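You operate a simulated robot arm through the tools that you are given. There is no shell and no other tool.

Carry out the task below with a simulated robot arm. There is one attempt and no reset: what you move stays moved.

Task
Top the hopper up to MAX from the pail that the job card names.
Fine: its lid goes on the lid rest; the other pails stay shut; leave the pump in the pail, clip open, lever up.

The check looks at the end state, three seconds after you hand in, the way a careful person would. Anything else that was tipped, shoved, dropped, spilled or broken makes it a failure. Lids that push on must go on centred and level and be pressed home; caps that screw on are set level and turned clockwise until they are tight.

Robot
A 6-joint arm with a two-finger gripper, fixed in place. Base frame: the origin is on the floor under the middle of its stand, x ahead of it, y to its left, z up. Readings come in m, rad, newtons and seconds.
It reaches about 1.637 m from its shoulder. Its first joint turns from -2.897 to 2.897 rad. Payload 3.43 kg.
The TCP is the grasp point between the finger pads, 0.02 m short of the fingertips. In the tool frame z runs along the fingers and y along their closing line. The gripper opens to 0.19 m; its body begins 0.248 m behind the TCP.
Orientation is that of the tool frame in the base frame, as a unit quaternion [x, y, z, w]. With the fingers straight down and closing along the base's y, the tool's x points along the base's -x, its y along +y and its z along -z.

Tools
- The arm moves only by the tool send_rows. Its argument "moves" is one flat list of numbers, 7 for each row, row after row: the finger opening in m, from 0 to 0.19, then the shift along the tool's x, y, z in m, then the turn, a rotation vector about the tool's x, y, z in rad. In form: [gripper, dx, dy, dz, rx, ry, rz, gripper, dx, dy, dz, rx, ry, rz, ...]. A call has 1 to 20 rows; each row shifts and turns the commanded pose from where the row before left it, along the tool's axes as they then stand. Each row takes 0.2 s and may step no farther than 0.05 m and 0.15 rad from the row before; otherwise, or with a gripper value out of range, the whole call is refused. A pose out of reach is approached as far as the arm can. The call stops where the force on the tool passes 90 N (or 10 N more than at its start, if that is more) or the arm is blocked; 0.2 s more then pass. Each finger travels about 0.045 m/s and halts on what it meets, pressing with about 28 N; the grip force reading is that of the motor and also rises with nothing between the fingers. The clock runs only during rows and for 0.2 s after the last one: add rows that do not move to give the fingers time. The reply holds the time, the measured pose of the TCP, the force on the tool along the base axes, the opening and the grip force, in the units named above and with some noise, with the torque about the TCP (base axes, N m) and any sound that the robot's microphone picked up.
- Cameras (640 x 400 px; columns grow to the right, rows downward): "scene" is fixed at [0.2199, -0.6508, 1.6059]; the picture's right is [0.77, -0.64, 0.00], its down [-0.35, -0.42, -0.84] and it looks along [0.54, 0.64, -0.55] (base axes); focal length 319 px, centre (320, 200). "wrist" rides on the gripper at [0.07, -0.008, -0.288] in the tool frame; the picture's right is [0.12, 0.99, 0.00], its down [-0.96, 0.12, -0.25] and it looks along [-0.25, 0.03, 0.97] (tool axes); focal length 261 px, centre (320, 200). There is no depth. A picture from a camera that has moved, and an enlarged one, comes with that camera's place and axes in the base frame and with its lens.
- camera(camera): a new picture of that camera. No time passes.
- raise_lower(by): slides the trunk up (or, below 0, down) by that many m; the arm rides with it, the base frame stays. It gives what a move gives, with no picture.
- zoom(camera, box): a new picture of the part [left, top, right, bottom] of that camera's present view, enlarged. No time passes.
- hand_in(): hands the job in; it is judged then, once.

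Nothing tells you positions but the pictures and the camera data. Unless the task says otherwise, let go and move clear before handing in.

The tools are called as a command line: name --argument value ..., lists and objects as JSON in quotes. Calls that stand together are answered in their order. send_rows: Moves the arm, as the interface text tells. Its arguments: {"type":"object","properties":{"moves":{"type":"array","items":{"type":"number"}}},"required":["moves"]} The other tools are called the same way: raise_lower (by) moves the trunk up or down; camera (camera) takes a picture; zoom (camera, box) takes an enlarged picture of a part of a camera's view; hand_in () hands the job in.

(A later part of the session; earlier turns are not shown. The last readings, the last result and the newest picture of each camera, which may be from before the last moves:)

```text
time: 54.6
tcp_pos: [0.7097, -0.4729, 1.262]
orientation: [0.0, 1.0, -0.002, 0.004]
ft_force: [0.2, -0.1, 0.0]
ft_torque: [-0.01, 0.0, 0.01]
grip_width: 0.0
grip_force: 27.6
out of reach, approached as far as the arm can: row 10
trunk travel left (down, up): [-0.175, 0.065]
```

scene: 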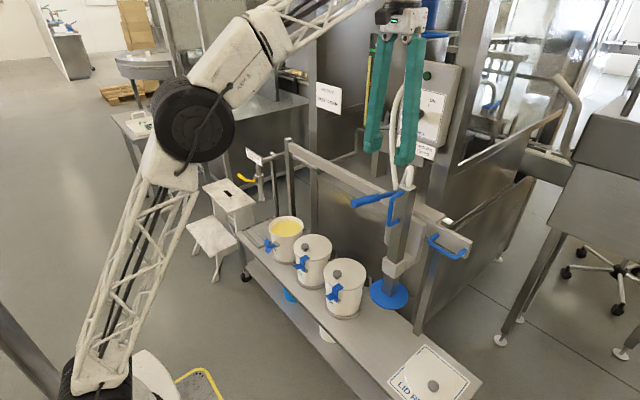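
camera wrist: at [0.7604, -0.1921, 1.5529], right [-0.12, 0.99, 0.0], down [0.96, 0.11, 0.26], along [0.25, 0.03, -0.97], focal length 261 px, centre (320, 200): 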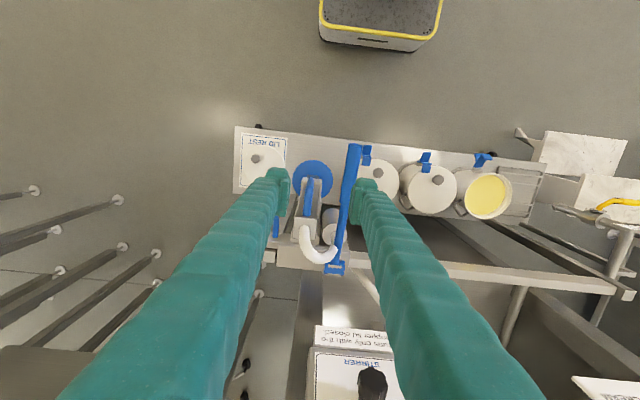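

Now I lower, move forward and tilt 45°, staying on the −y side of the carriage handle.

send_rows --moves '[0.0, -0.025, 0, 0.04, 0, 0, 0, 0.0, -0.025, 0, 0.04, 0, 0, 0, 0.0, -0.025, 0, 0.04, 0, 0, 0, 0.0, -0.025, 0, 0.04, 0, 0, 0, 0.0, -0.025, 0, 0.04, 0, 0, 0, 0.0, 0, 0, 0, 0, -0.131, 0, 0.0, 0, 0, 0, 0, -0.131, 0, 0.0, 0, 0, 0, 0, -0.131, 0, 0.0, 0, 0, 0, 0, -0.131, 0, 0.0, 0, 0, 0, 0, -0.131, 0, 0.0, 0, 0, 0, 0, -0.131, 0, 0.0, 0, 0, 0, 0, 0, 0]'

camera --camera "wrist"

camera --camera "scene"

```text
time: 57.2
tcp_pos: [0.8354, -0.4711, 1.0625]
orientation: [0.001, 0.924, -0.001, 0.383]
ft_force: [0.1, -0.6, -0.8]
ft_torque: [-0.02, -0.01, 0.03]
grip_width: 0.0
grip_force: 27.9
trunk travel left (down, up): [-0.175, 0.065]
```

```text
taken
camera wrist: at [0.5813, -0.4802, 1.2148], right [-0.08, 0.99, -0.09], down [0.5, 0.11, 0.86], along [0.86, 0.03, -0.51], focal length 261 px, centre (320, 200)
```

wrist: 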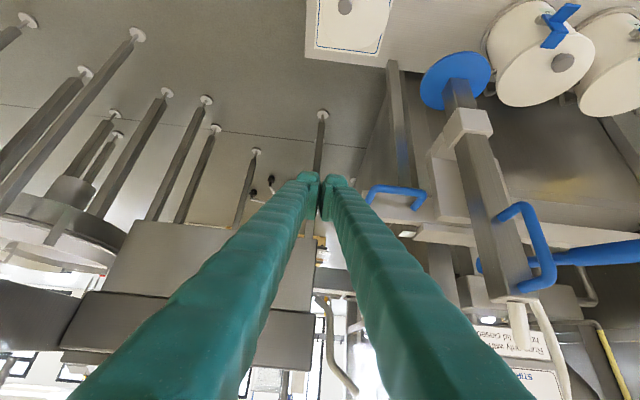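

```text
taken
```

scene: 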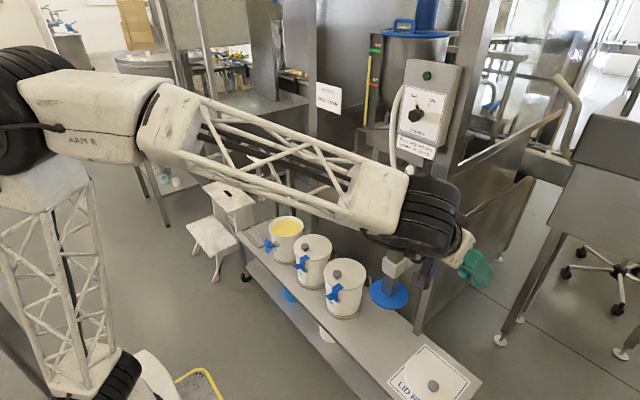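

The pose is good, and the handle's −y corner comes out at about (0.995, −0.372, 0.933). I'll advance beside the leg, without touching it yet.

send_rows --moves '[0.0, -0.0073, 0, 0.0415, 0, 0, 0, 0.0, -0.0073, 0, 0.0415, 0, 0, 0, 0.0, -0.0073, 0, 0.0415, 0, 0, 0, 0.0, -0.0073, 0, 0.0415, 0, 0, 0, 0.0, -0.0073, 0, 0.0415, 0, 0, 0, 0.0, 0, 0, 0, 0, 0, 0]'

camera --camera "wrist"

zoom --camera "scene" --box '[380, 190, 500, 290]'

```text
time: 58.6
tcp_pos: [1.0085, -0.4712, 0.9423]
orientation: [0.001, 0.923, 0.0, 0.384]
ft_force: [0.0, 0.1, -0.1]
ft_torque: [0.04, -0.01, 0.0]
grip_width: 0.0001
grip_force: 28.0
trunk travel left (down, up): [-0.175, 0.065]
```

```text
taken
camera wrist: at [0.7549, -0.4799, 1.0945], right [-0.08, 0.99, -0.08], down [0.5, 0.11, 0.86], along [0.86, 0.03, -0.51], focal length 261 px, centre (320, 200)
```

wrist: 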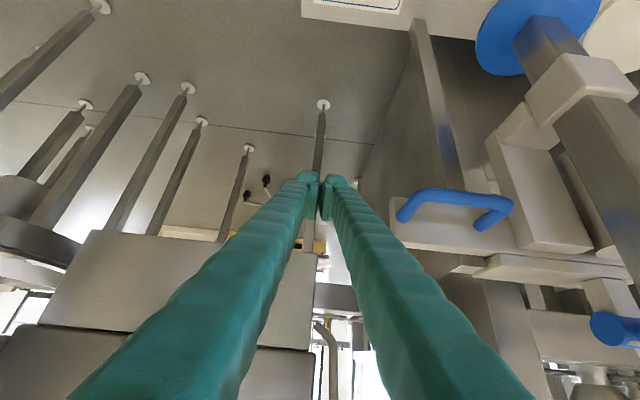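

```text
4.00 times, centred on (440, 240) of scene
camera zoom: at [0.2199, -0.6508, 1.6059], right [0.77, -0.64, 0.0], down [-0.35, -0.42, -0.84], along [0.54, 0.64, -0.55], focal length 1278 px, centre (-160, 40)
```

zoom: 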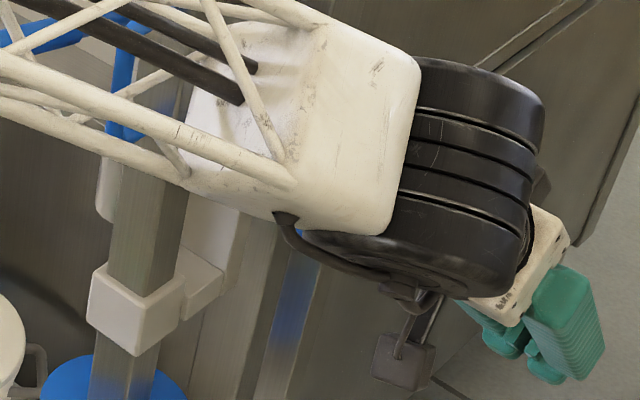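

Alignment with the leg is good. I'll nudge slightly up and forward, then move +y gently until contact.

send_rows --moves '[0.0, -0.008, 0.02, 0, 0, 0, 0, 0.0, 0, 0.02, 0, 0, 0, 0, 0.0, 0, 0.015, 0, 0, 0, 0, 0.0, 0, 0.01, 0, 0, 0, 0, 0.0, 0, 0.01, 0, 0, 0, 0]'

camera --camera "wrist"

```text
time: 59.8
tcp_pos: [1.0143, -0.3967, 0.9486]
orientation: [0.0, 0.923, 0.0, 0.385]
ft_force: [-3.0, -4.9, -0.6]
ft_torque: [-0.01, -0.05, 0.04]
grip_width: 0.0
grip_force: 27.6
trunk travel left (down, up): [-0.175, 0.065]
```

```text
taken
camera wrist: at [0.7605, -0.4049, 1.1007], right [-0.08, 0.99, -0.08], down [0.5, 0.11, 0.86], along [0.86, 0.03, -0.51], focal length 261 px, centre (320, 200)
```

wrist: 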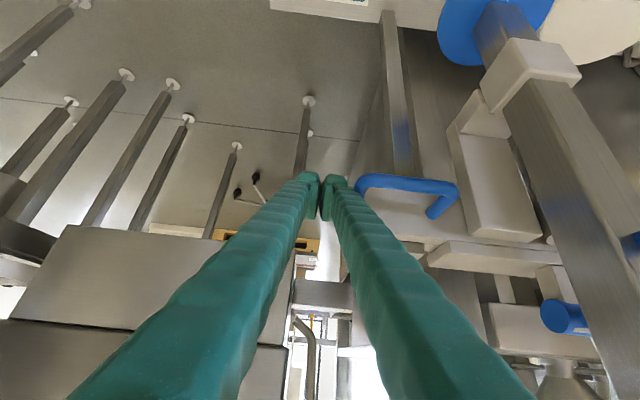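

Light contact. I'll push 2 cm and watch whether the carriage slides.

send_rows --moves '[0.0, 0, 0.01, 0, 0, 0, 0, 0.0, 0, 0.01, 0, 0, 0, 0, 0.0, 0, 0.01, 0, 0, 0, 0]'

zoom --camera "scene" --box '[340, 190, 500, 320]'

camera --camera "wrist"

```text
time: 60.6
tcp_pos: [1.015, -0.3673, 0.948]
orientation: [0.002, 0.923, -0.001, 0.384]
ft_force: [0.2, 0.1, -0.6]
ft_torque: [0.01, -0.02, 0.05]
grip_width: 0.0002
grip_force: 28.1
trunk travel left (down, up): [-0.175, 0.065]
```

```text
3.08 times, centred on (420, 255) of scene
camera zoom: at [0.2199, -0.6508, 1.6059], right [0.77, -0.64, 0.0], down [-0.35, -0.42, -0.84], along [0.54, 0.64, -0.55], focal length 983 px, centre (12, 31)
```

zoom: 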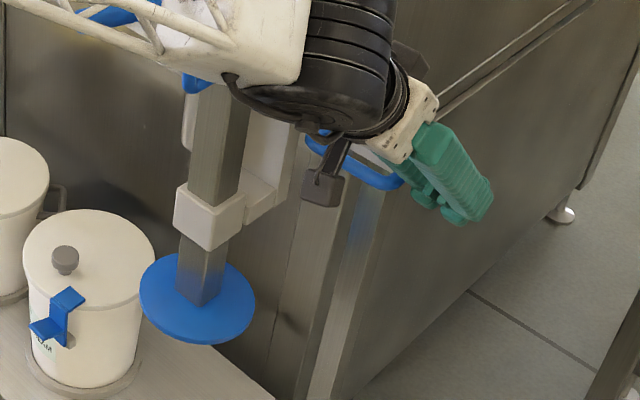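

```text
taken
camera wrist: at [0.7605, -0.3759, 1.1002], right [-0.08, 0.99, -0.08], down [0.5, 0.11, 0.86], along [0.86, 0.03, -0.51], focal length 261 px, centre (320, 200)
```

wrist: 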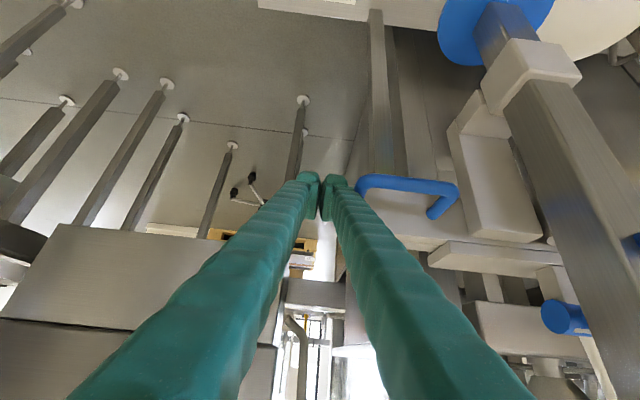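

The carriage slides freely, moving with the finger. Before passing over the FOOT pail I'll stop just short and check the disc clears the knobs.

send_rows --moves '[0.0, 0, 0.02, 0, 0, 0, 0, 0.0, 0, 0.025, 0, 0, 0, 0, 0.0, 0, 0.02, 0, 0, 0, 0, 0.0, 0, 0.005, 0, 0, 0, 0]'

zoom --camera "scene" --box '[310, 210, 430, 320]'

camera --camera "scene"

```text
time: 61.6
tcp_pos: [1.0146, -0.2962, 0.9492]
orientation: [0.001, 0.923, 0.0, 0.385]
ft_force: [0.4, -0.1, 0.7]
ft_torque: [0.0, 0.0, -0.01]
grip_width: 0.0
grip_force: 27.6
trunk travel left (down, up): [-0.175, 0.065]
```

```text
3.64 times, centred on (370, 265) of scene
camera zoom: at [0.2199, -0.6508, 1.6059], right [0.77, -0.64, 0.0], down [-0.35, -0.42, -0.84], along [0.54, 0.64, -0.55], focal length 1161 px, centre (138, -36)
```

zoom: 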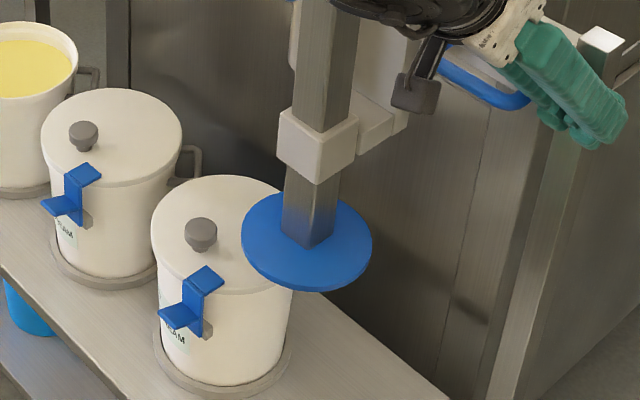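

```text
taken
```

scene: 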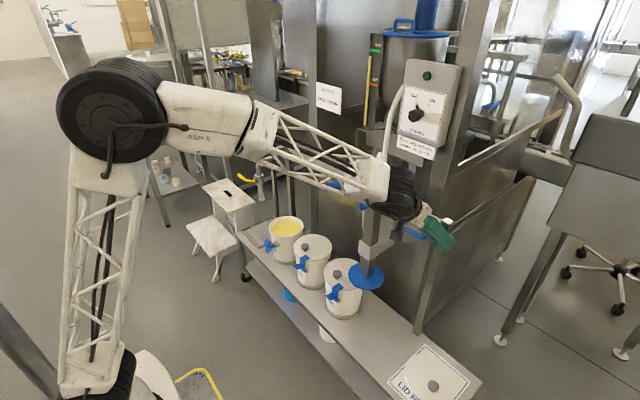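

The disc, at z≈0.66 to 0.68, clears the knob tops at about 0.63. I'll keep sliding steadily.

send_rows --moves '[0.0, 0, 0.02, 0, 0, 0, 0, 0.0, 0, 0.025, 0, 0, 0, 0, 0.0, 0, 0.03, 0, 0, 0, 0, 0.0, 0, 0.03, 0, 0, 0, 0, 0.0, 0, 0.03, 0, 0, 0, 0, 0.0, 0, 0.03, 0, 0, 0, 0, 0.0, 0, 0.03, 0, 0, 0, 0, 0.0, 0, 0.02, 0, 0, 0, 0]'

camera --camera "scene"

camera --camera "wrist"

```text
time: 63.4
tcp_pos: [1.0147, -0.0824, 0.9479]
orientation: [0.001, 0.923, 0.0, 0.384]
ft_force: [-0.6, -0.8, 0.1]
ft_torque: [0.04, -0.02, 0.06]
grip_width: 0.0
grip_force: 28.2
trunk travel left (down, up): [-0.175, 0.065]
```

```text
taken
```

scene: 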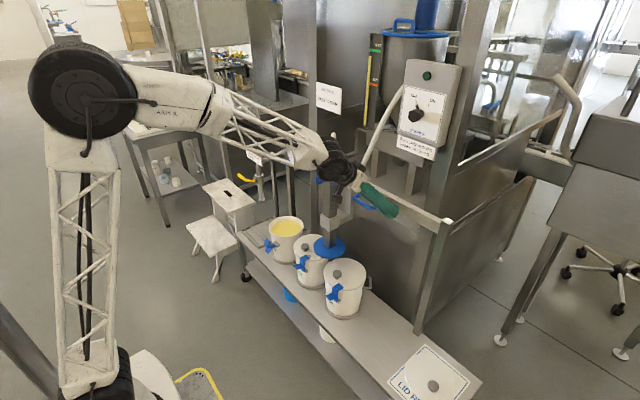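

```text
taken
camera wrist: at [0.7603, -0.0903, 1.1003], right [-0.08, 0.99, -0.08], down [0.5, 0.11, 0.86], along [0.86, 0.03, -0.51], focal length 261 px, centre (320, 200)
```

wrist: 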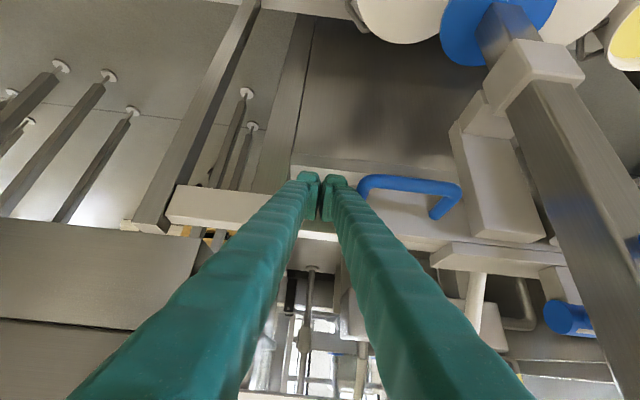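

Still sliding cleanly. I continue most of the remaining distance, then fine-tune.

send_rows --moves '[0.0, 0, 0.02, 0, 0, 0, 0, 0.0, 0, 0.03, 0, 0, 0, 0, 0.0, 0, 0.03, 0, 0, 0, 0, 0.0, 0, 0.03, 0, 0, 0, 0, 0.0, 0, 0.03, 0, 0, 0, 0, 0.0, 0, 0.03, 0, 0, 0, 0, 0.0, 0, 0.03, 0, 0, 0, 0, 0.0, 0, 0.03, 0, 0, 0, 0, 0.0, 0, 0.03, 0, 0, 0, 0, 0.0, 0, 0.015, 0, 0, 0, 0]'

camera --camera "scene"

zoom --camera "scene" --box '[240, 180, 360, 280]'

camera --camera "wrist"

```text
time: 65.6
tcp_pos: [1.0153, 0.1928, 0.9483]
orientation: [0.001, 0.923, -0.001, 0.384]
ft_force: [0.0, 0.2, 0.8]
ft_torque: [0.04, 0.01, 0.03]
grip_width: 0.0
grip_force: 27.4
trunk travel left (down, up): [-0.175, 0.065]
```

```text
taken
```

scene: 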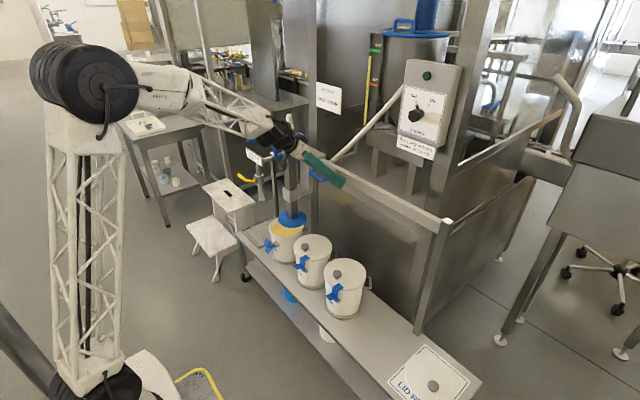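

```text
4.00 times, centred on (300, 230) of scene
camera zoom: at [0.2199, -0.6508, 1.6059], right [0.77, -0.64, 0.0], down [-0.35, -0.42, -0.84], along [0.54, 0.64, -0.55], focal length 1278 px, centre (400, 80)
```

zoom: 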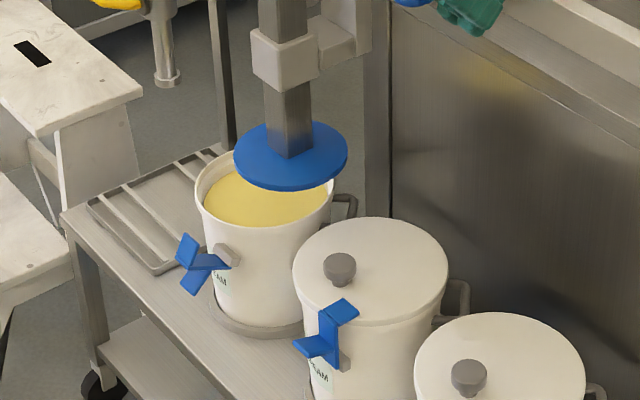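

```text
taken
camera wrist: at [0.7611, 0.1847, 1.1006], right [-0.08, 0.99, -0.08], down [0.5, 0.11, 0.86], along [0.86, 0.03, -0.51], focal length 261 px, centre (320, 200)
```

wrist: 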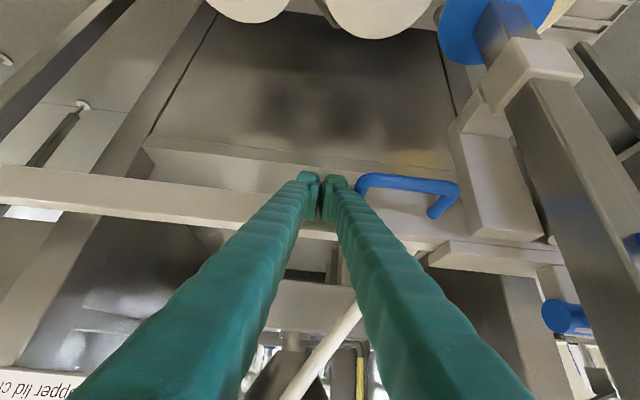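

The pump is now at y≈0.397 and the pail centre is at about 0.465. I'll push another 5.5 cm slowly, then measure precisely.

send_rows --moves '[0.0, 0, 0.01, 0, 0, 0, 0, 0.0, 0, 0.015, 0, 0, 0, 0, 0.0, 0, 0.015, 0, 0, 0, 0, 0.0, 0, 0.01, 0, 0, 0, 0, 0.0, 0, 0.005, 0, 0, 0, 0, 0.0, 0, 0, 0, 0, 0, 0]'

zoom --camera "scene" --box '[255, 195, 325, 265]'

zoom --camera "wrist" --box '[420, 0, 640, 130]'

```text
time: 67.0
tcp_pos: [1.0155, 0.2475, 0.9475]
orientation: [0.002, 0.923, -0.001, 0.385]
ft_force: [-0.4, -0.4, 0.3]
ft_torque: [0.01, -0.02, -0.02]
grip_width: 0.0
grip_force: 28.0
trunk travel left (down, up): [-0.175, 0.065]
```

```text
5.71 times, centred on (290, 230) of scene
camera zoom: at [0.2199, -0.6508, 1.6059], right [0.77, -0.64, 0.0], down [-0.35, -0.42, -0.84], along [0.54, 0.64, -0.55], focal length 1825 px, centre (491, 29)
```

zoom: 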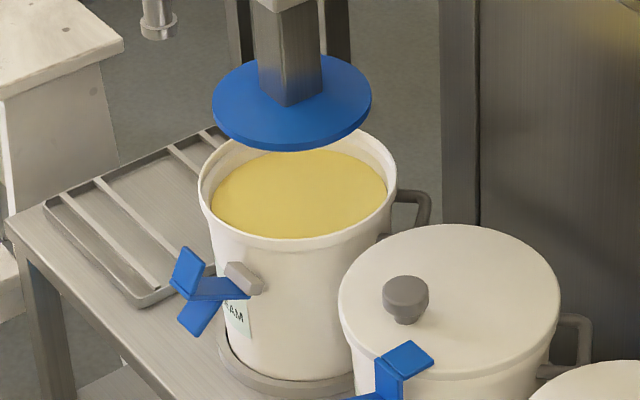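

```text
2.91 times, centred on (530, 65) of wrist
camera zoom: at [0.762, 0.2399, 1.1001], right [-0.08, 0.99, -0.08], down [0.5, 0.11, 0.86], along [0.86, 0.03, -0.51], focal length 758 px, centre (-291, 593)
```

zoom: 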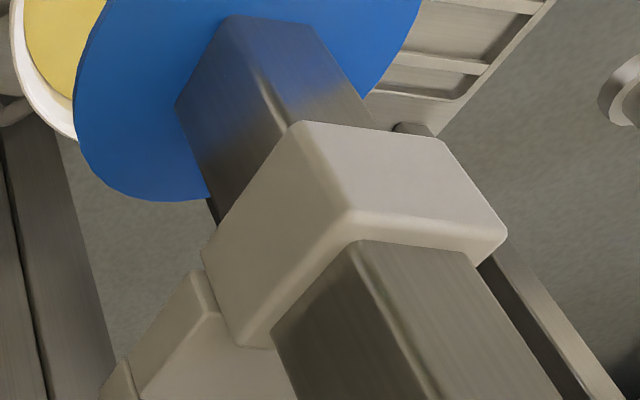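

By the scene view the disc is lined up with the pail to within a few millimetres. I'll withdraw from the handle and take a front view with the wrist camera to confirm.

send_rows --moves '[0.0, 0, -0.02, 0, 0, 0, 0, 0.0, 0, -0.02, -0.02, 0, 0, 0, 0.0, 0, 0, -0.045, 0, 0, 0, 0.0, 0, 0, -0.045, 0, 0, 0, 0.0, 0, 0, -0.045, 0, 0, 0, 0.0, 0, 0, -0.045, 0, 0, 0, 0.0, 0.03, 0, -0.03, 0, 0, 0, 0.0, 0.03, 0, -0.03, 0, 0, 0, 0.0, 0.03, 0, -0.03, 0, 0, 0, 0.0, 0.03, 0, -0.03, 0, 0, 0, 0.0, 0.03, 0, -0.03, 0, 0, 0, 0.0, 0.03, 0, -0.03, 0, 0, 0, 0.0, 0, 0, 0, 0, 0, 0]'

camera --camera "wrist"

camera --camera "scene"

```text
time: 69.8
tcp_pos: [0.6183, 0.2075, 1.0885]
orientation: [0.001, 0.923, -0.001, 0.384]
ft_force: [-0.5, 0.2, -0.6]
ft_torque: [-0.01, 0.02, -0.05]
grip_width: 0.0
grip_force: 27.7
trunk travel left (down, up): [-0.175, 0.065]
```

```text
taken
camera wrist: at [0.3649, 0.1992, 1.2408], right [-0.08, 0.99, -0.09], down [0.5, 0.11, 0.86], along [0.86, 0.03, -0.51], focal length 261 px, centre (320, 200)
```

wrist: 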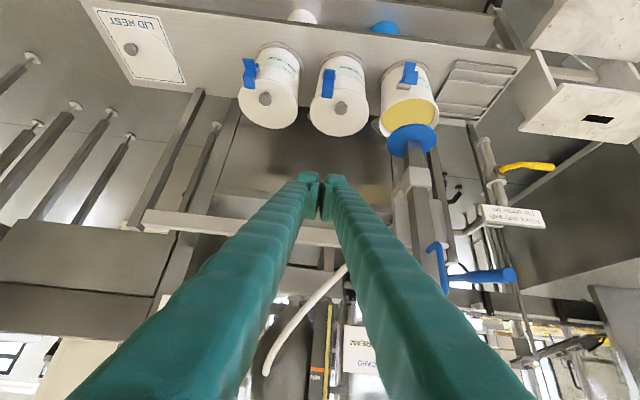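

```text
taken
```

scene: 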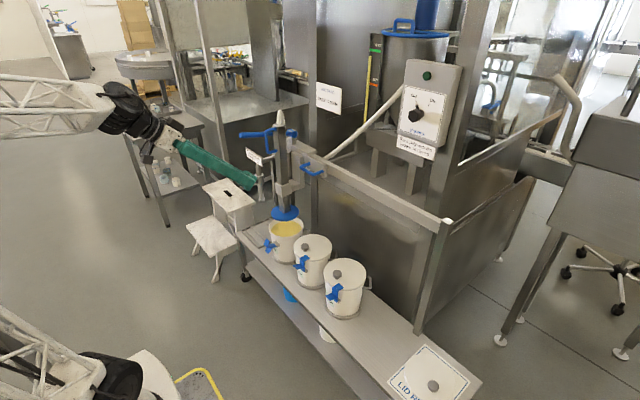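

I move in front of the pump to verify lateral alignment.

send_rows --moves '[0.19, 0.017, 0.042, 0.017, 0, 0, 0, 0.19, 0.017, 0.042, 0.017, 0, 0, 0, 0.19, 0.017, 0.042, 0.017, 0, 0, 0, 0.19, 0.017, 0.042, 0.017, 0, 0, 0, 0.19, 0.017, 0.042, 0.017, 0, 0, 0, 0.19, 0.017, 0.042, 0.017, 0, 0, 0, 0.19, 0, 0, 0, 0, 0, 0]'

camera --camera "wrist"

zoom --camera "wrist" --box '[260, 70, 400, 230]'

```text
time: 71.4
tcp_pos: [0.6201, 0.4608, 0.9444]
orientation: [0.001, 0.923, 0.0, 0.384]
ft_force: [-0.7, -0.2, 0.4]
ft_torque: [0.01, -0.02, -0.01]
grip_width: 0.1419
grip_force: 0.0
trunk travel left (down, up): [-0.175, 0.065]
```

```text
taken
camera wrist: at [0.3665, 0.453, 1.0968], right [-0.08, 0.99, -0.08], down [0.5, 0.11, 0.86], along [0.86, 0.03, -0.51], focal length 261 px, centre (320, 200)
```

wrist: 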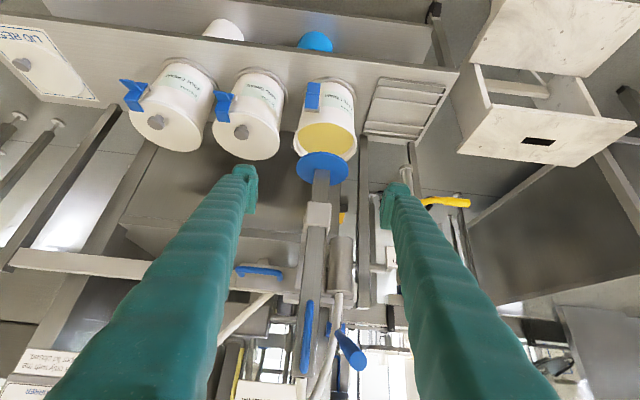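

```text
2.50 times, centred on (330, 150) of wrist
camera zoom: at [0.3665, 0.453, 1.0968], right [-0.08, 0.99, -0.08], down [0.5, 0.11, 0.86], along [0.86, 0.03, -0.51], focal length 652 px, centre (295, 325)
```

zoom: 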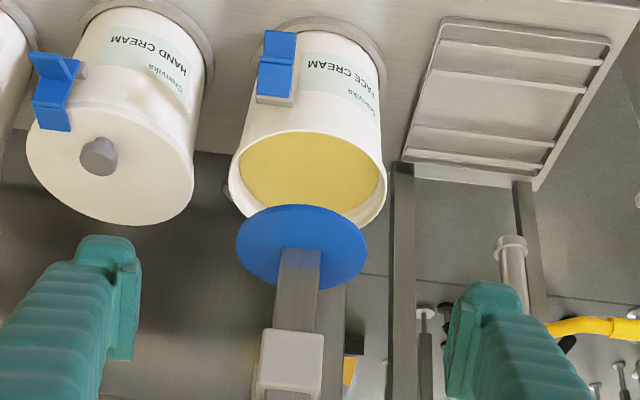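

Disc y≈0.471 and pail y≈0.470, so they are well aligned. Next I lower the pump by pressing with closed fingers on top of its D-handle, at about x 0.866 to 0.90, y≈0.47, z≈1.12. I straighten the tool and rise first.

send_rows --moves '[0.0, 0, 0, 0, 0, 0.131, 0, 0.0, 0, 0, 0, 0, 0.131, 0, 0.0, 0, 0, 0, 0, 0.131, 0, 0.0, 0, 0, 0, 0, 0.131, 0, 0.0, 0, 0, 0, 0, 0.131, 0, 0.0, 0, 0, 0, 0, 0.131, 0, 0.0, 0, 0, -0.045, 0, 0, 0, 0.0, 0, 0, -0.045, 0, 0, 0, 0.0, 0, 0, -0.045, 0, 0, 0, 0.0, 0, 0, -0.045, 0, 0, 0, 0.0, 0, 0, -0.045, 0, 0, 0, 0.0, 0, 0, -0.035, 0, 0, 0, 0.0, 0, 0, 0, 0, 0, 0]'

camera --camera "wrist"

zoom --camera "scene" --box '[220, 100, 340, 240]'

```text
time: 74.2
tcp_pos: [0.6187, 0.461, 1.2032]
orientation: [0.001, 1.0, -0.001, 0.001]
ft_force: [-0.6, -0.4, 0.4]
ft_torque: [-0.01, 0.0, 0.0]
grip_width: 0.0001
grip_force: 27.8
trunk travel left (down, up): [-0.175, 0.065]
```

```text
taken
camera wrist: at [0.548, 0.4528, 1.4907], right [-0.12, 0.99, 0.0], down [0.96, 0.11, 0.25], along [0.25, 0.03, -0.97], focal length 261 px, centre (320, 200)
```

wrist: 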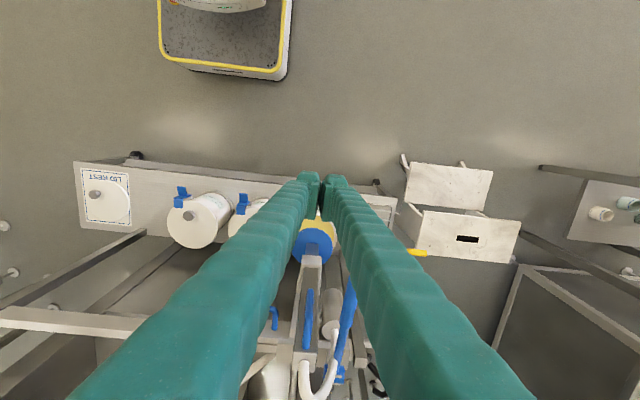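

```text
2.86 times, centred on (280, 170) of scene
camera zoom: at [0.2199, -0.6508, 1.6059], right [0.77, -0.64, 0.0], down [-0.35, -0.42, -0.84], along [0.54, 0.64, -0.55], focal length 912 px, centre (434, 286)
```

zoom: 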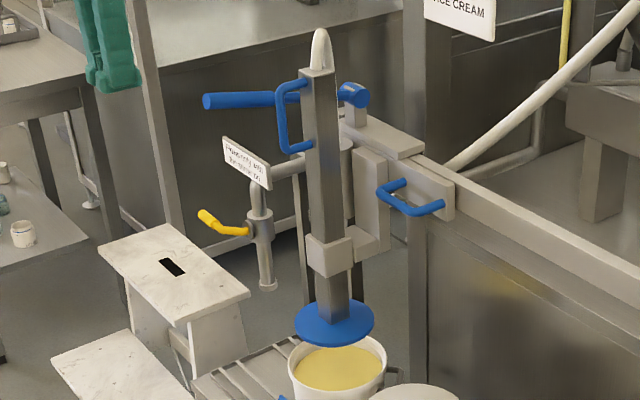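

I locate the D-handle's top bar at about (0.867, 0.47, 1.12). I move over it at z=1.20.

send_rows --moves '[0.0, -0.04, 0.0015, 0, 0, 0, 0, 0.0, -0.045, 0.0015, 0, 0, 0, 0, 0.0, -0.045, 0.0015, 0, 0, 0, 0, 0.0, -0.045, 0.0015, 0, 0, 0, 0, 0.0, -0.045, 0.0015, 0, 0, 0, 0, 0.0, -0.033, 0.0015, 0, 0, 0, 0, 0.0, 0, 0, 0, 0, 0, 0]'

camera --camera "wrist"

zoom --camera "scene" --box '[230, 60, 340, 180]'

```text
time: 75.8
tcp_pos: [0.8535, 0.4578, 1.1791]
orientation: [0.002, 1.0, 0.001, 0.003]
ft_force: [-0.9, -0.1, -0.2]
ft_torque: [-0.06, 0.06, 0.0]
grip_width: 0.0001
grip_force: 28.1
out of reach, approached as far as the arm can: row 5, 6
trunk travel left (down, up): [-0.175, 0.065]
```

```text
taken
camera wrist: at [0.7816, 0.449, 1.4648], right [-0.12, 0.99, 0.0], down [0.96, 0.11, 0.25], along [0.25, 0.03, -0.97], focal length 261 px, centre (320, 200)
```

wrist: 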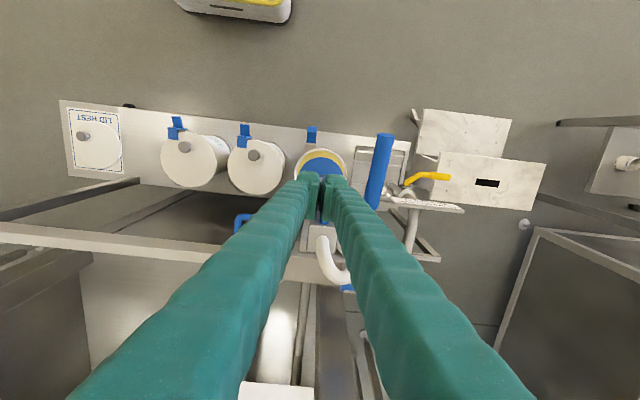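

```text
3.33 times, centred on (285, 120) of scene
camera zoom: at [0.2199, -0.6508, 1.6059], right [0.77, -0.64, 0.0], down [-0.35, -0.42, -0.84], along [0.54, 0.64, -0.55], focal length 1065 px, centre (437, 467)
```

zoom: 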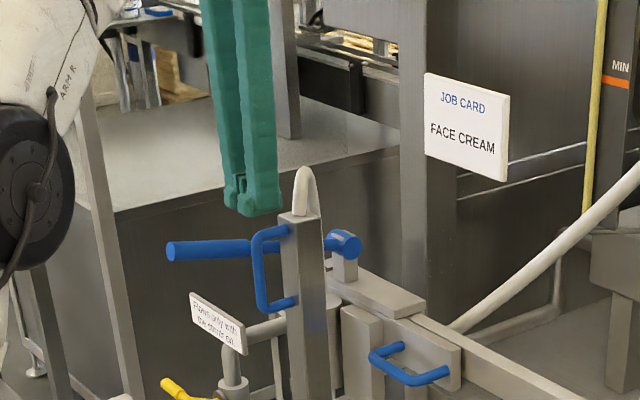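

The arm is at its upper reach here. I'll raise the trunk to gain headroom.

raise_lower --by 0.065

```text
time: 76.8
tcp_pos: [0.8531, 0.4585, 1.244]
orientation: [0.001, 1.0, 0.002, 0.003]
ft_force: [0.0, -0.1, 0.0]
ft_torque: [-0.01, 0.04, -0.01]
grip_width: 0.0002
grip_force: 27.9
trunk travel left (down, up): [-0.24, 0.0]
```

Now I centre over the D-handle top and descend to just above it.

send_rows --moves '[0.0, -0.006, 0.004, 0.035, 0, 0, 0, 0.0, -0.006, 0.004, 0.025, 0, 0, 0, 0.0, -0.006, 0.0035, 0.019, 0, 0, 0, 0.0, 0, 0, 0, 0, 0, 0]'

zoom --camera "scene" --box '[230, 90, 330, 180]'

zoom --camera "wrist" --box '[240, 100, 440, 300]'

```text
time: 77.8
tcp_pos: [0.8717, 0.4698, 1.1647]
orientation: [0.0, 1.0, 0.003, 0.004]
ft_force: [0.5, -0.5, -0.2]
ft_torque: [0.04, 0.06, -0.04]
grip_width: 0.0
grip_force: 27.8
trunk travel left (down, up): [-0.24, 0.0]
```

```text
4.44 times, centred on (280, 135) of scene
camera zoom: at [0.2199, -0.6508, 1.6059], right [0.77, -0.64, 0.0], down [-0.35, -0.42, -0.84], along [0.54, 0.64, -0.55], focal length 1420 px, centre (498, 489)
```

zoom: 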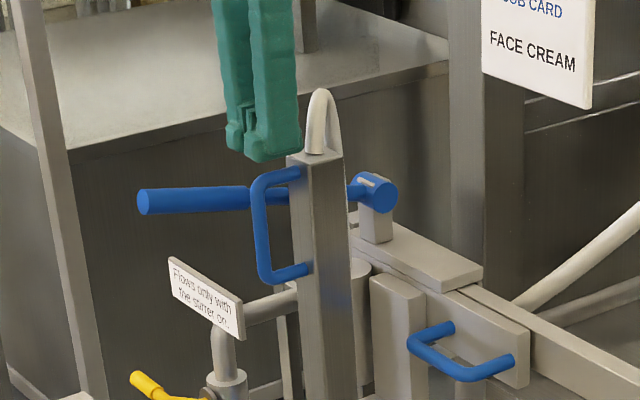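

```text
2.00 times, centred on (340, 200) of wrist
camera zoom: at [0.7994, 0.4608, 1.4519], right [-0.12, 0.99, 0.0], down [0.96, 0.11, 0.26], along [0.25, 0.03, -0.97], focal length 521 px, centre (280, 200)
```

zoom: 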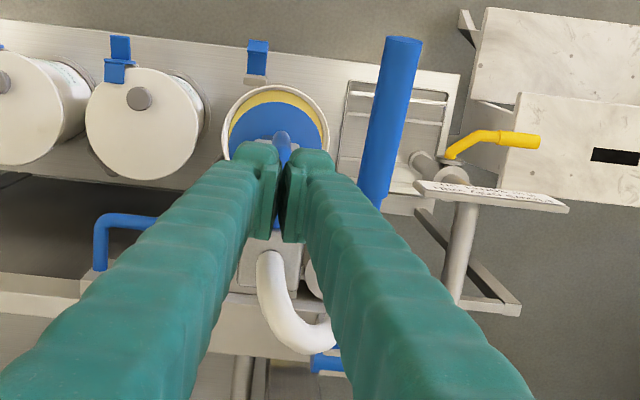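

The fingertips are right above the handle's top leg. I press down slowly and watch the force.

send_rows --moves '[0.0, 0, 0, 0.008, 0, 0, 0, 0.0, 0, 0, 0.006, 0, 0, 0, 0.0, 0, 0, 0.006, 0, 0, 0, 0.0, 0, 0, 0.005, 0, 0, 0]'

zoom --camera "scene" --box '[230, 90, 330, 180]'

```text
time: 78.8
tcp_pos: [0.8736, 0.4707, 1.1412]
orientation: [0.001, 1.0, 0.002, 0.004]
ft_force: [1.5, 1.6, 6.0]
ft_torque: [0.02, -0.04, 0.01]
grip_width: 0.0059
grip_force: 34.1
trunk travel left (down, up): [-0.24, 0.0]
```

```text
4.44 times, centred on (280, 135) of scene
camera zoom: at [0.2199, -0.6508, 1.6059], right [0.77, -0.64, 0.0], down [-0.35, -0.42, -0.84], along [0.54, 0.64, -0.55], focal length 1420 px, centre (498, 489)
```

zoom: 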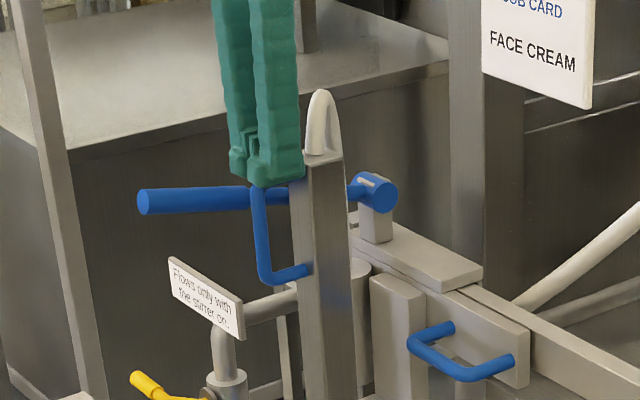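

The leg sits right at the seam between the fingers and is prying them apart. I'll lift, shift 15 mm in −y so a single finger bears on it, and press again.

send_rows --moves '[0.0, 0, 0, -0.012, 0, 0, 0, 0.0, 0, -0.015, 0, 0, 0, 0, 0.0, 0, 0, 0.008, 0, 0, 0, 0.0, 0, 0, 0.006, 0, 0, 0, 0.0, 0, 0, 0.006, 0, 0, 0]'

zoom --camera "scene" --box '[230, 90, 330, 180]'

```text
time: 80.0
tcp_pos: [0.8734, 0.4536, 1.131]
orientation: [0.0, 1.0, 0.002, 0.004]
ft_force: [-1.3, -2.5, 3.5]
ft_torque: [0.05, -0.03, -0.01]
grip_width: 0.0001
grip_force: 34.6
trunk travel left (down, up): [-0.24, 0.0]
```

```text
4.44 times, centred on (280, 135) of scene
camera zoom: at [0.2199, -0.6508, 1.6059], right [0.77, -0.64, 0.0], down [-0.35, -0.42, -0.84], along [0.54, 0.64, -0.55], focal length 1420 px, centre (498, 489)
```

zoom: 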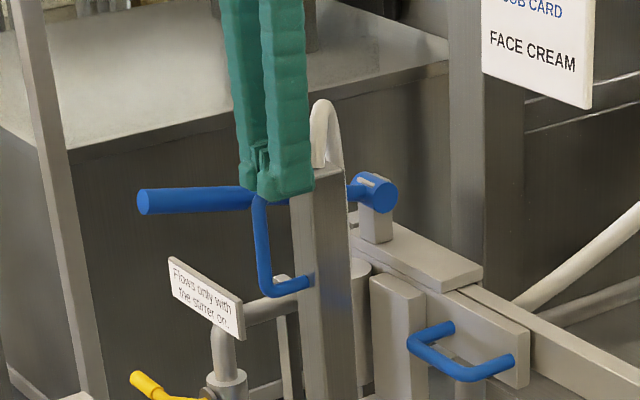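

The column slides down easily, at about 3 N, while the lever stays with the carriage. I continue lowering in small steps.

send_rows --moves '[0.0, 0, 0, 0.008, 0, 0, 0, 0.0, 0, 0, 0.01, 0, 0, 0, 0.0, 0, 0, 0.01, 0, 0, 0, 0.0, 0, 0, 0.01, 0, 0, 0]'

camera --camera "scene"

zoom --camera "scene" --box '[235, 120, 335, 260]'

```text
time: 81.0
tcp_pos: [0.872, 0.4556, 1.0941]
orientation: [0.002, 1.0, 0.002, 0.003]
ft_force: [-0.3, -0.3, 0.5]
ft_torque: [0.02, -0.02, -0.01]
grip_width: 0.0001
grip_force: 34.1
trunk travel left (down, up): [-0.24, 0.0]
```

```text
taken
```

scene: 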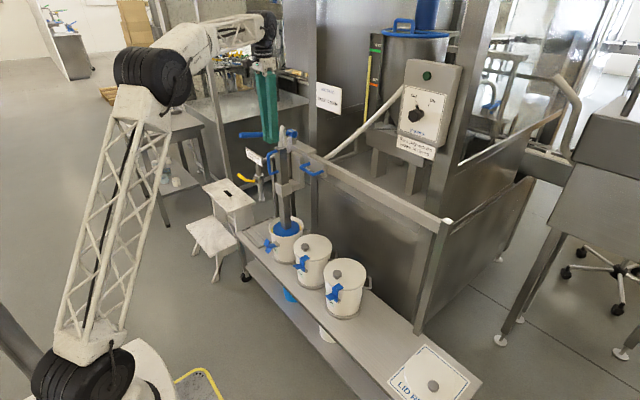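

```text
2.86 times, centred on (285, 190) of scene
camera zoom: at [0.2199, -0.6508, 1.6059], right [0.77, -0.64, 0.0], down [-0.35, -0.42, -0.84], along [0.54, 0.64, -0.55], focal length 912 px, centre (420, 229)
```

zoom: 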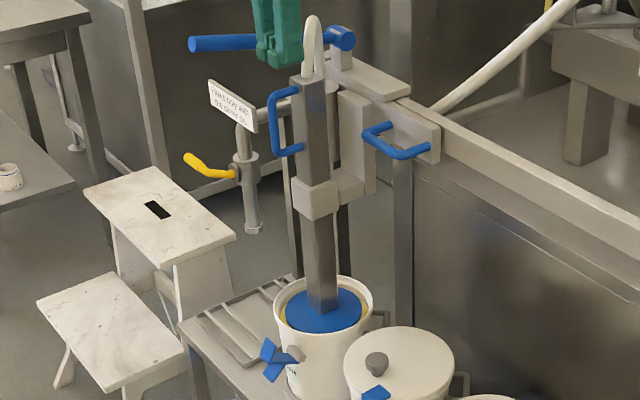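

The pump has settled down on its own into the pail. I'll zoom in to see the disc inside and check for spills.

zoom --camera "scene" --box '[255, 200, 325, 270]'

zoom --camera "scene" --box '[235, 100, 335, 200]'

camera --camera "wrist"

zoom --camera "scene" --box '[360, 25, 400, 150]'

```text
5.71 times, centred on (290, 235) of scene
camera zoom: at [0.2199, -0.6508, 1.6059], right [0.77, -0.64, 0.0], down [-0.35, -0.42, -0.84], along [0.54, 0.64, -0.55], focal length 1825 px, centre (491, 0)
```

zoom: 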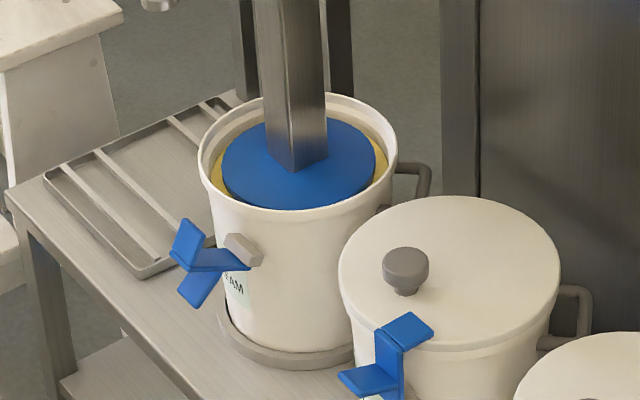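

```text
4.00 times, centred on (285, 150) of scene
camera zoom: at [0.2199, -0.6508, 1.6059], right [0.77, -0.64, 0.0], down [-0.35, -0.42, -0.84], along [0.54, 0.64, -0.55], focal length 1278 px, centre (460, 400)
```

zoom: 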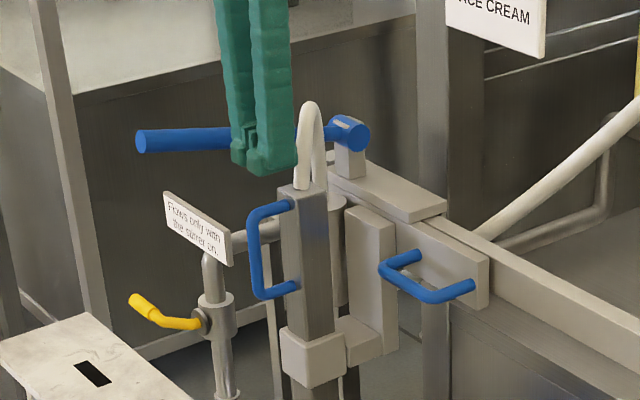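

```text
taken
camera wrist: at [0.8003, 0.4459, 1.3802], right [-0.12, 0.99, 0.0], down [0.96, 0.11, 0.26], along [0.25, 0.03, -0.97], focal length 261 px, centre (320, 200)
```

wrist: 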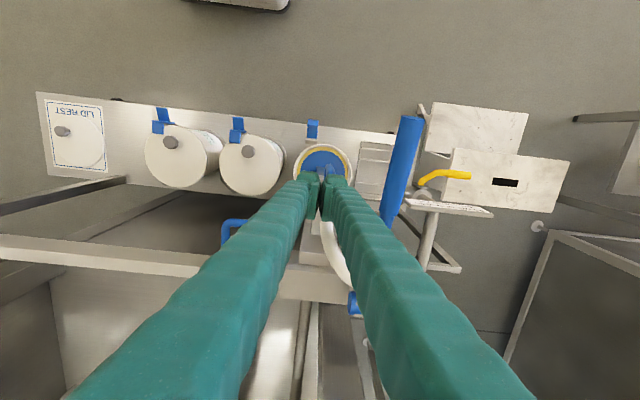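

```text
3.20 times, centred on (380, 88) of scene
camera zoom: at [0.2199, -0.6508, 1.6059], right [0.77, -0.64, 0.0], down [-0.35, -0.42, -0.84], along [0.54, 0.64, -0.55], focal length 1022 px, centre (128, 560)
```

zoom: 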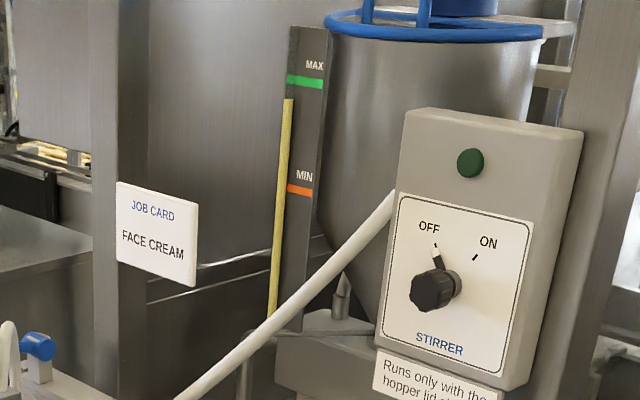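

The disc is seated on the cream inside the pail with nothing spilled. The lever runs from a pivot at about (1.05, 0.54, 1.04) to a tip at about (0.78, 0.538, 1.10). I'll rise and move above the lever end with the fingers slightly open.

send_rows --moves '[0.0, 0, 0, -0.04, 0, 0, 0, 0.0, 0, 0, -0.04, 0, 0, 0, 0.07, 0.02, 0, -0.02, 0, 0, 0, 0.07, 0.026, 0.03, 0, 0, 0, 0, 0.07, 0.02, 0.03, 0, 0, 0, 0, 0.07, 0.01, 0.022, 0, 0, 0, 0, 0.07, 0, 0, 0, 0, 0, 0]'

camera --camera "wrist"

zoom --camera "wrist" --box '[270, 130, 390, 270]'

zoom --camera "scene" --box '[220, 80, 330, 200]'

```text
time: 82.6
tcp_pos: [0.7971, 0.5365, 1.1941]
orientation: [0.001, 1.0, 0.002, 0.004]
ft_force: [0.7, -0.1, -0.2]
ft_torque: [-0.02, 0.01, 0.02]
grip_width: 0.0701
grip_force: 0.1
trunk travel left (down, up): [-0.24, 0.0]
```

```text
taken
camera wrist: at [0.7246, 0.528, 1.48], right [-0.12, 0.99, 0.0], down [0.96, 0.11, 0.26], along [0.25, 0.03, -0.97], focal length 261 px, centre (320, 200)
```

wrist: 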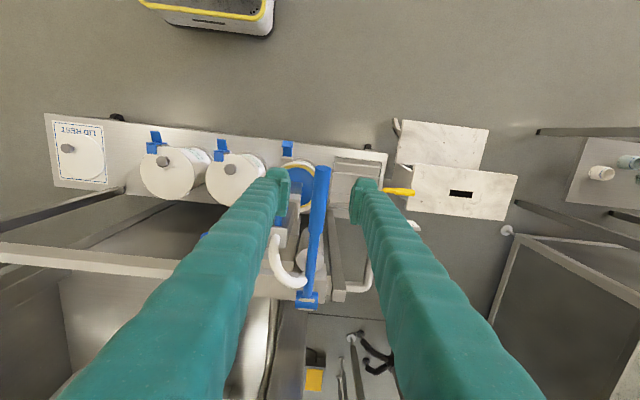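

```text
2.86 times, centred on (330, 200) of wrist
camera zoom: at [0.7246, 0.528, 1.48], right [-0.12, 0.99, 0.0], down [0.96, 0.11, 0.26], along [0.25, 0.03, -0.97], focal length 745 px, centre (291, 200)
```

zoom: 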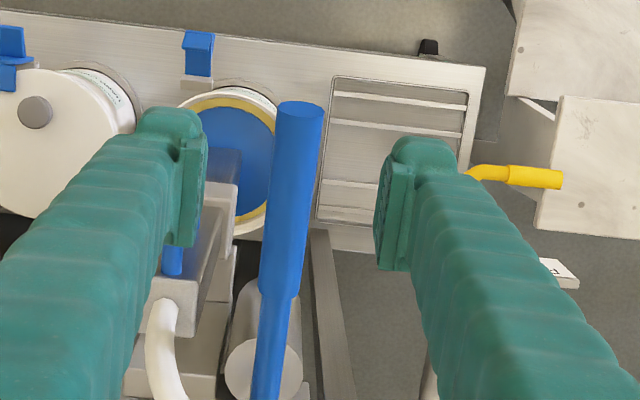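

```text
3.33 times, centred on (275, 140) of scene
camera zoom: at [0.2199, -0.6508, 1.6059], right [0.77, -0.64, 0.0], down [-0.35, -0.42, -0.84], along [0.54, 0.64, -0.55], focal length 1065 px, centre (470, 400)
```

zoom: 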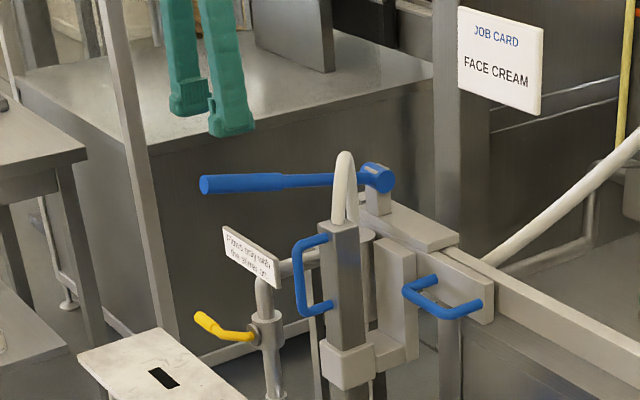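

The lever is between the fingers, with a 4 mm offset. I descend so the pads straddle it near the end, then close gently.

send_rows --moves '[0.07, -0.006, 0.003, 0.035, 0, 0, 0, 0.07, 0, 0, 0.035, 0, 0, 0, 0.07, 0, 0, 0.02, 0, 0, 0, 0.07, 0, 0, 0.012, 0, 0, 0, 0.07, 0, 0, 0, 0, 0, 0]'

zoom --camera "scene" --box '[220, 80, 330, 200]'

zoom --camera "wrist" --box '[270, 130, 390, 270]'

```text
time: 83.8
tcp_pos: [0.8039, 0.5408, 1.0915]
orientation: [0.0, 1.0, 0.002, 0.005]
ft_force: [0.6, -0.3, 0.2]
ft_torque: [-0.01, 0.0, 0.01]
grip_width: 0.0698
grip_force: 0.1
trunk travel left (down, up): [-0.24, 0.0]
```

```text
3.33 times, centred on (275, 140) of scene
camera zoom: at [0.2199, -0.6508, 1.6059], right [0.77, -0.64, 0.0], down [-0.35, -0.42, -0.84], along [0.54, 0.64, -0.55], focal length 1065 px, centre (470, 400)
```

zoom: 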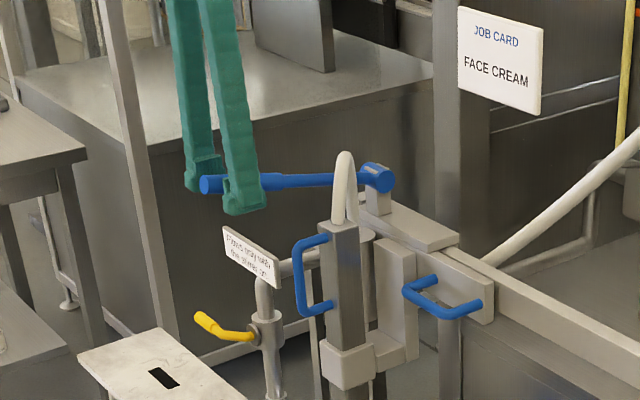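

```text
2.86 times, centred on (330, 200) of wrist
camera zoom: at [0.7311, 0.5312, 1.3783], right [-0.12, 0.99, 0.0], down [0.96, 0.11, 0.26], along [0.25, 0.03, -0.97], focal length 745 px, centre (291, 200)
```

zoom: 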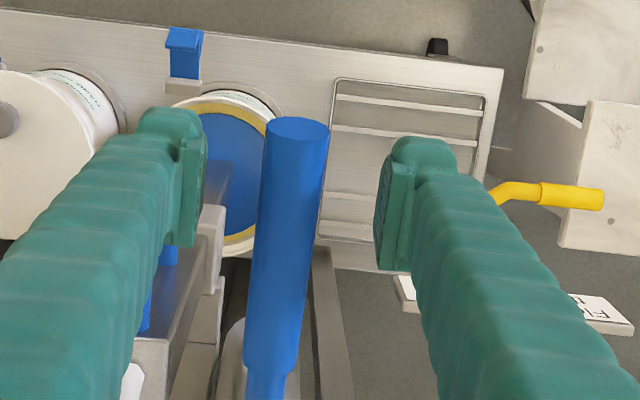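

The lever is centred between the pads. I close on it and begin the first stroke slowly along its arc, watching the force.

send_rows --moves '[0.01, 0, 0, 0, 0, 0, 0, 0.01, 0, 0, 0, 0, 0, 0, 0.01, 0, 0, 0, 0, 0, 0, 0.01, 0, 0, 0, 0, 0, 0, 0.01, 0, 0, 0, 0, 0, 0]'

send_rows --moves '[0.01, 0.002, 0, 0.0127, 0, 0, 0, 0.01, 0.002, 0, 0.0127, 0, 0, 0]'

zoom --camera "scene" --box '[220, 80, 330, 200]'

zoom --camera "scene" --box '[355, 25, 395, 65]'

```text
time: 85.0
tcp_pos: [0.8039, 0.5405, 1.0922]
orientation: [0.002, 1.0, 0.001, 0.004]
ft_force: [-2.4, -3.7, -1.7]
ft_torque: [0.05, 0.04, 0.14]
grip_width: 0.0204
grip_force: 45.2
trunk travel left (down, up): [-0.24, 0.0]
```

```text
time: 85.6
tcp_pos: [0.8006, 0.5413, 1.0667]
orientation: [0.002, 1.0, 0.002, 0.004]
ft_force: [2.1, -4.0, 11.0]
ft_torque: [0.06, -1.53, 0.33]
grip_width: 0.02
grip_force: 45.3
trunk travel left (down, up): [-0.24, 0.0]
```

```text
3.33 times, centred on (275, 140) of scene
camera zoom: at [0.2199, -0.6508, 1.6059], right [0.77, -0.64, 0.0], down [-0.35, -0.42, -0.84], along [0.54, 0.64, -0.55], focal length 1065 px, centre (470, 400)
```

zoom: 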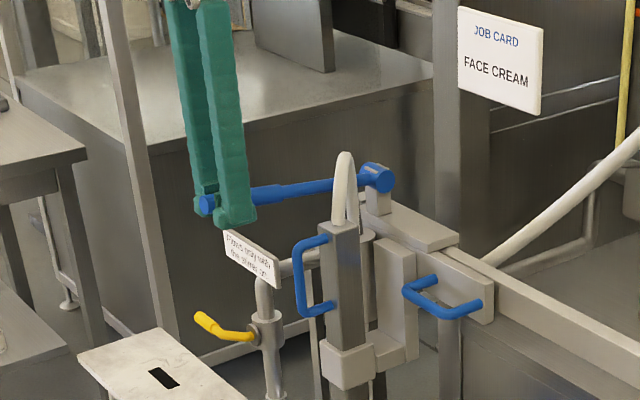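

```text
10.00 times, centred on (375, 45) of scene
camera zoom: at [0.2199, -0.6508, 1.6059], right [0.77, -0.64, 0.0], down [-0.35, -0.42, -0.84], along [0.54, 0.64, -0.55], focal length 3194 px, centre (-230, 1750)
```

zoom: 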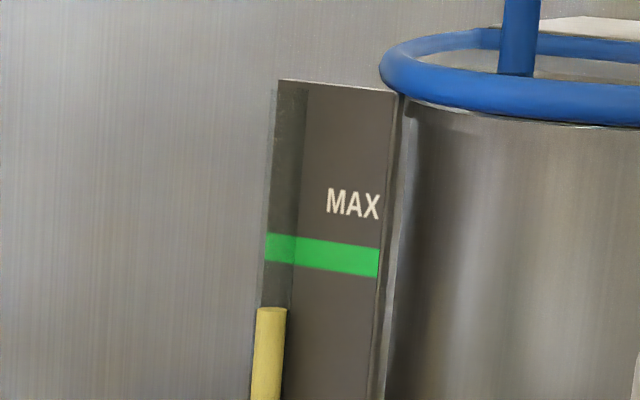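

The lever moves at about 11 N. I'll briefly open the grip to learn whether the lever springs back up by itself.

send_rows --moves '[0.06, 0, 0, 0, 0, 0, 0, 0.06, 0, 0, 0, 0, 0, 0, 0.06, 0, 0, 0, 0, 0, 0]'

zoom --camera "scene" --box '[220, 80, 330, 200]'

```text
time: 86.4
tcp_pos: [0.7999, 0.5415, 1.067]
orientation: [0.0, 1.0, 0.002, 0.004]
ft_force: [-0.1, 0.3, -0.2]
ft_torque: [0.01, 0.01, 0.01]
grip_width: 0.06
grip_force: 0.2
trunk travel left (down, up): [-0.24, 0.0]
```

```text
3.33 times, centred on (275, 140) of scene
camera zoom: at [0.2199, -0.6508, 1.6059], right [0.77, -0.64, 0.0], down [-0.35, -0.42, -0.84], along [0.54, 0.64, -0.55], focal length 1065 px, centre (470, 400)
```

zoom: 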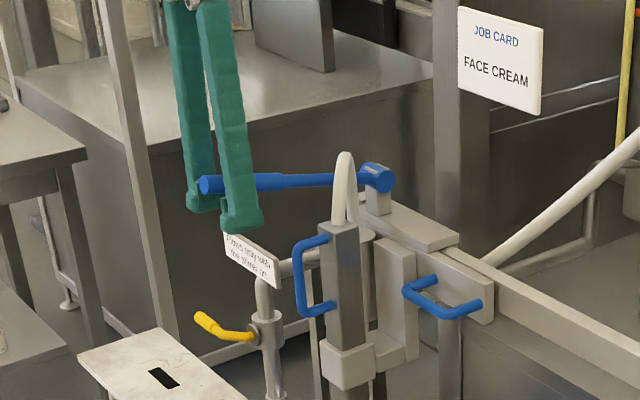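

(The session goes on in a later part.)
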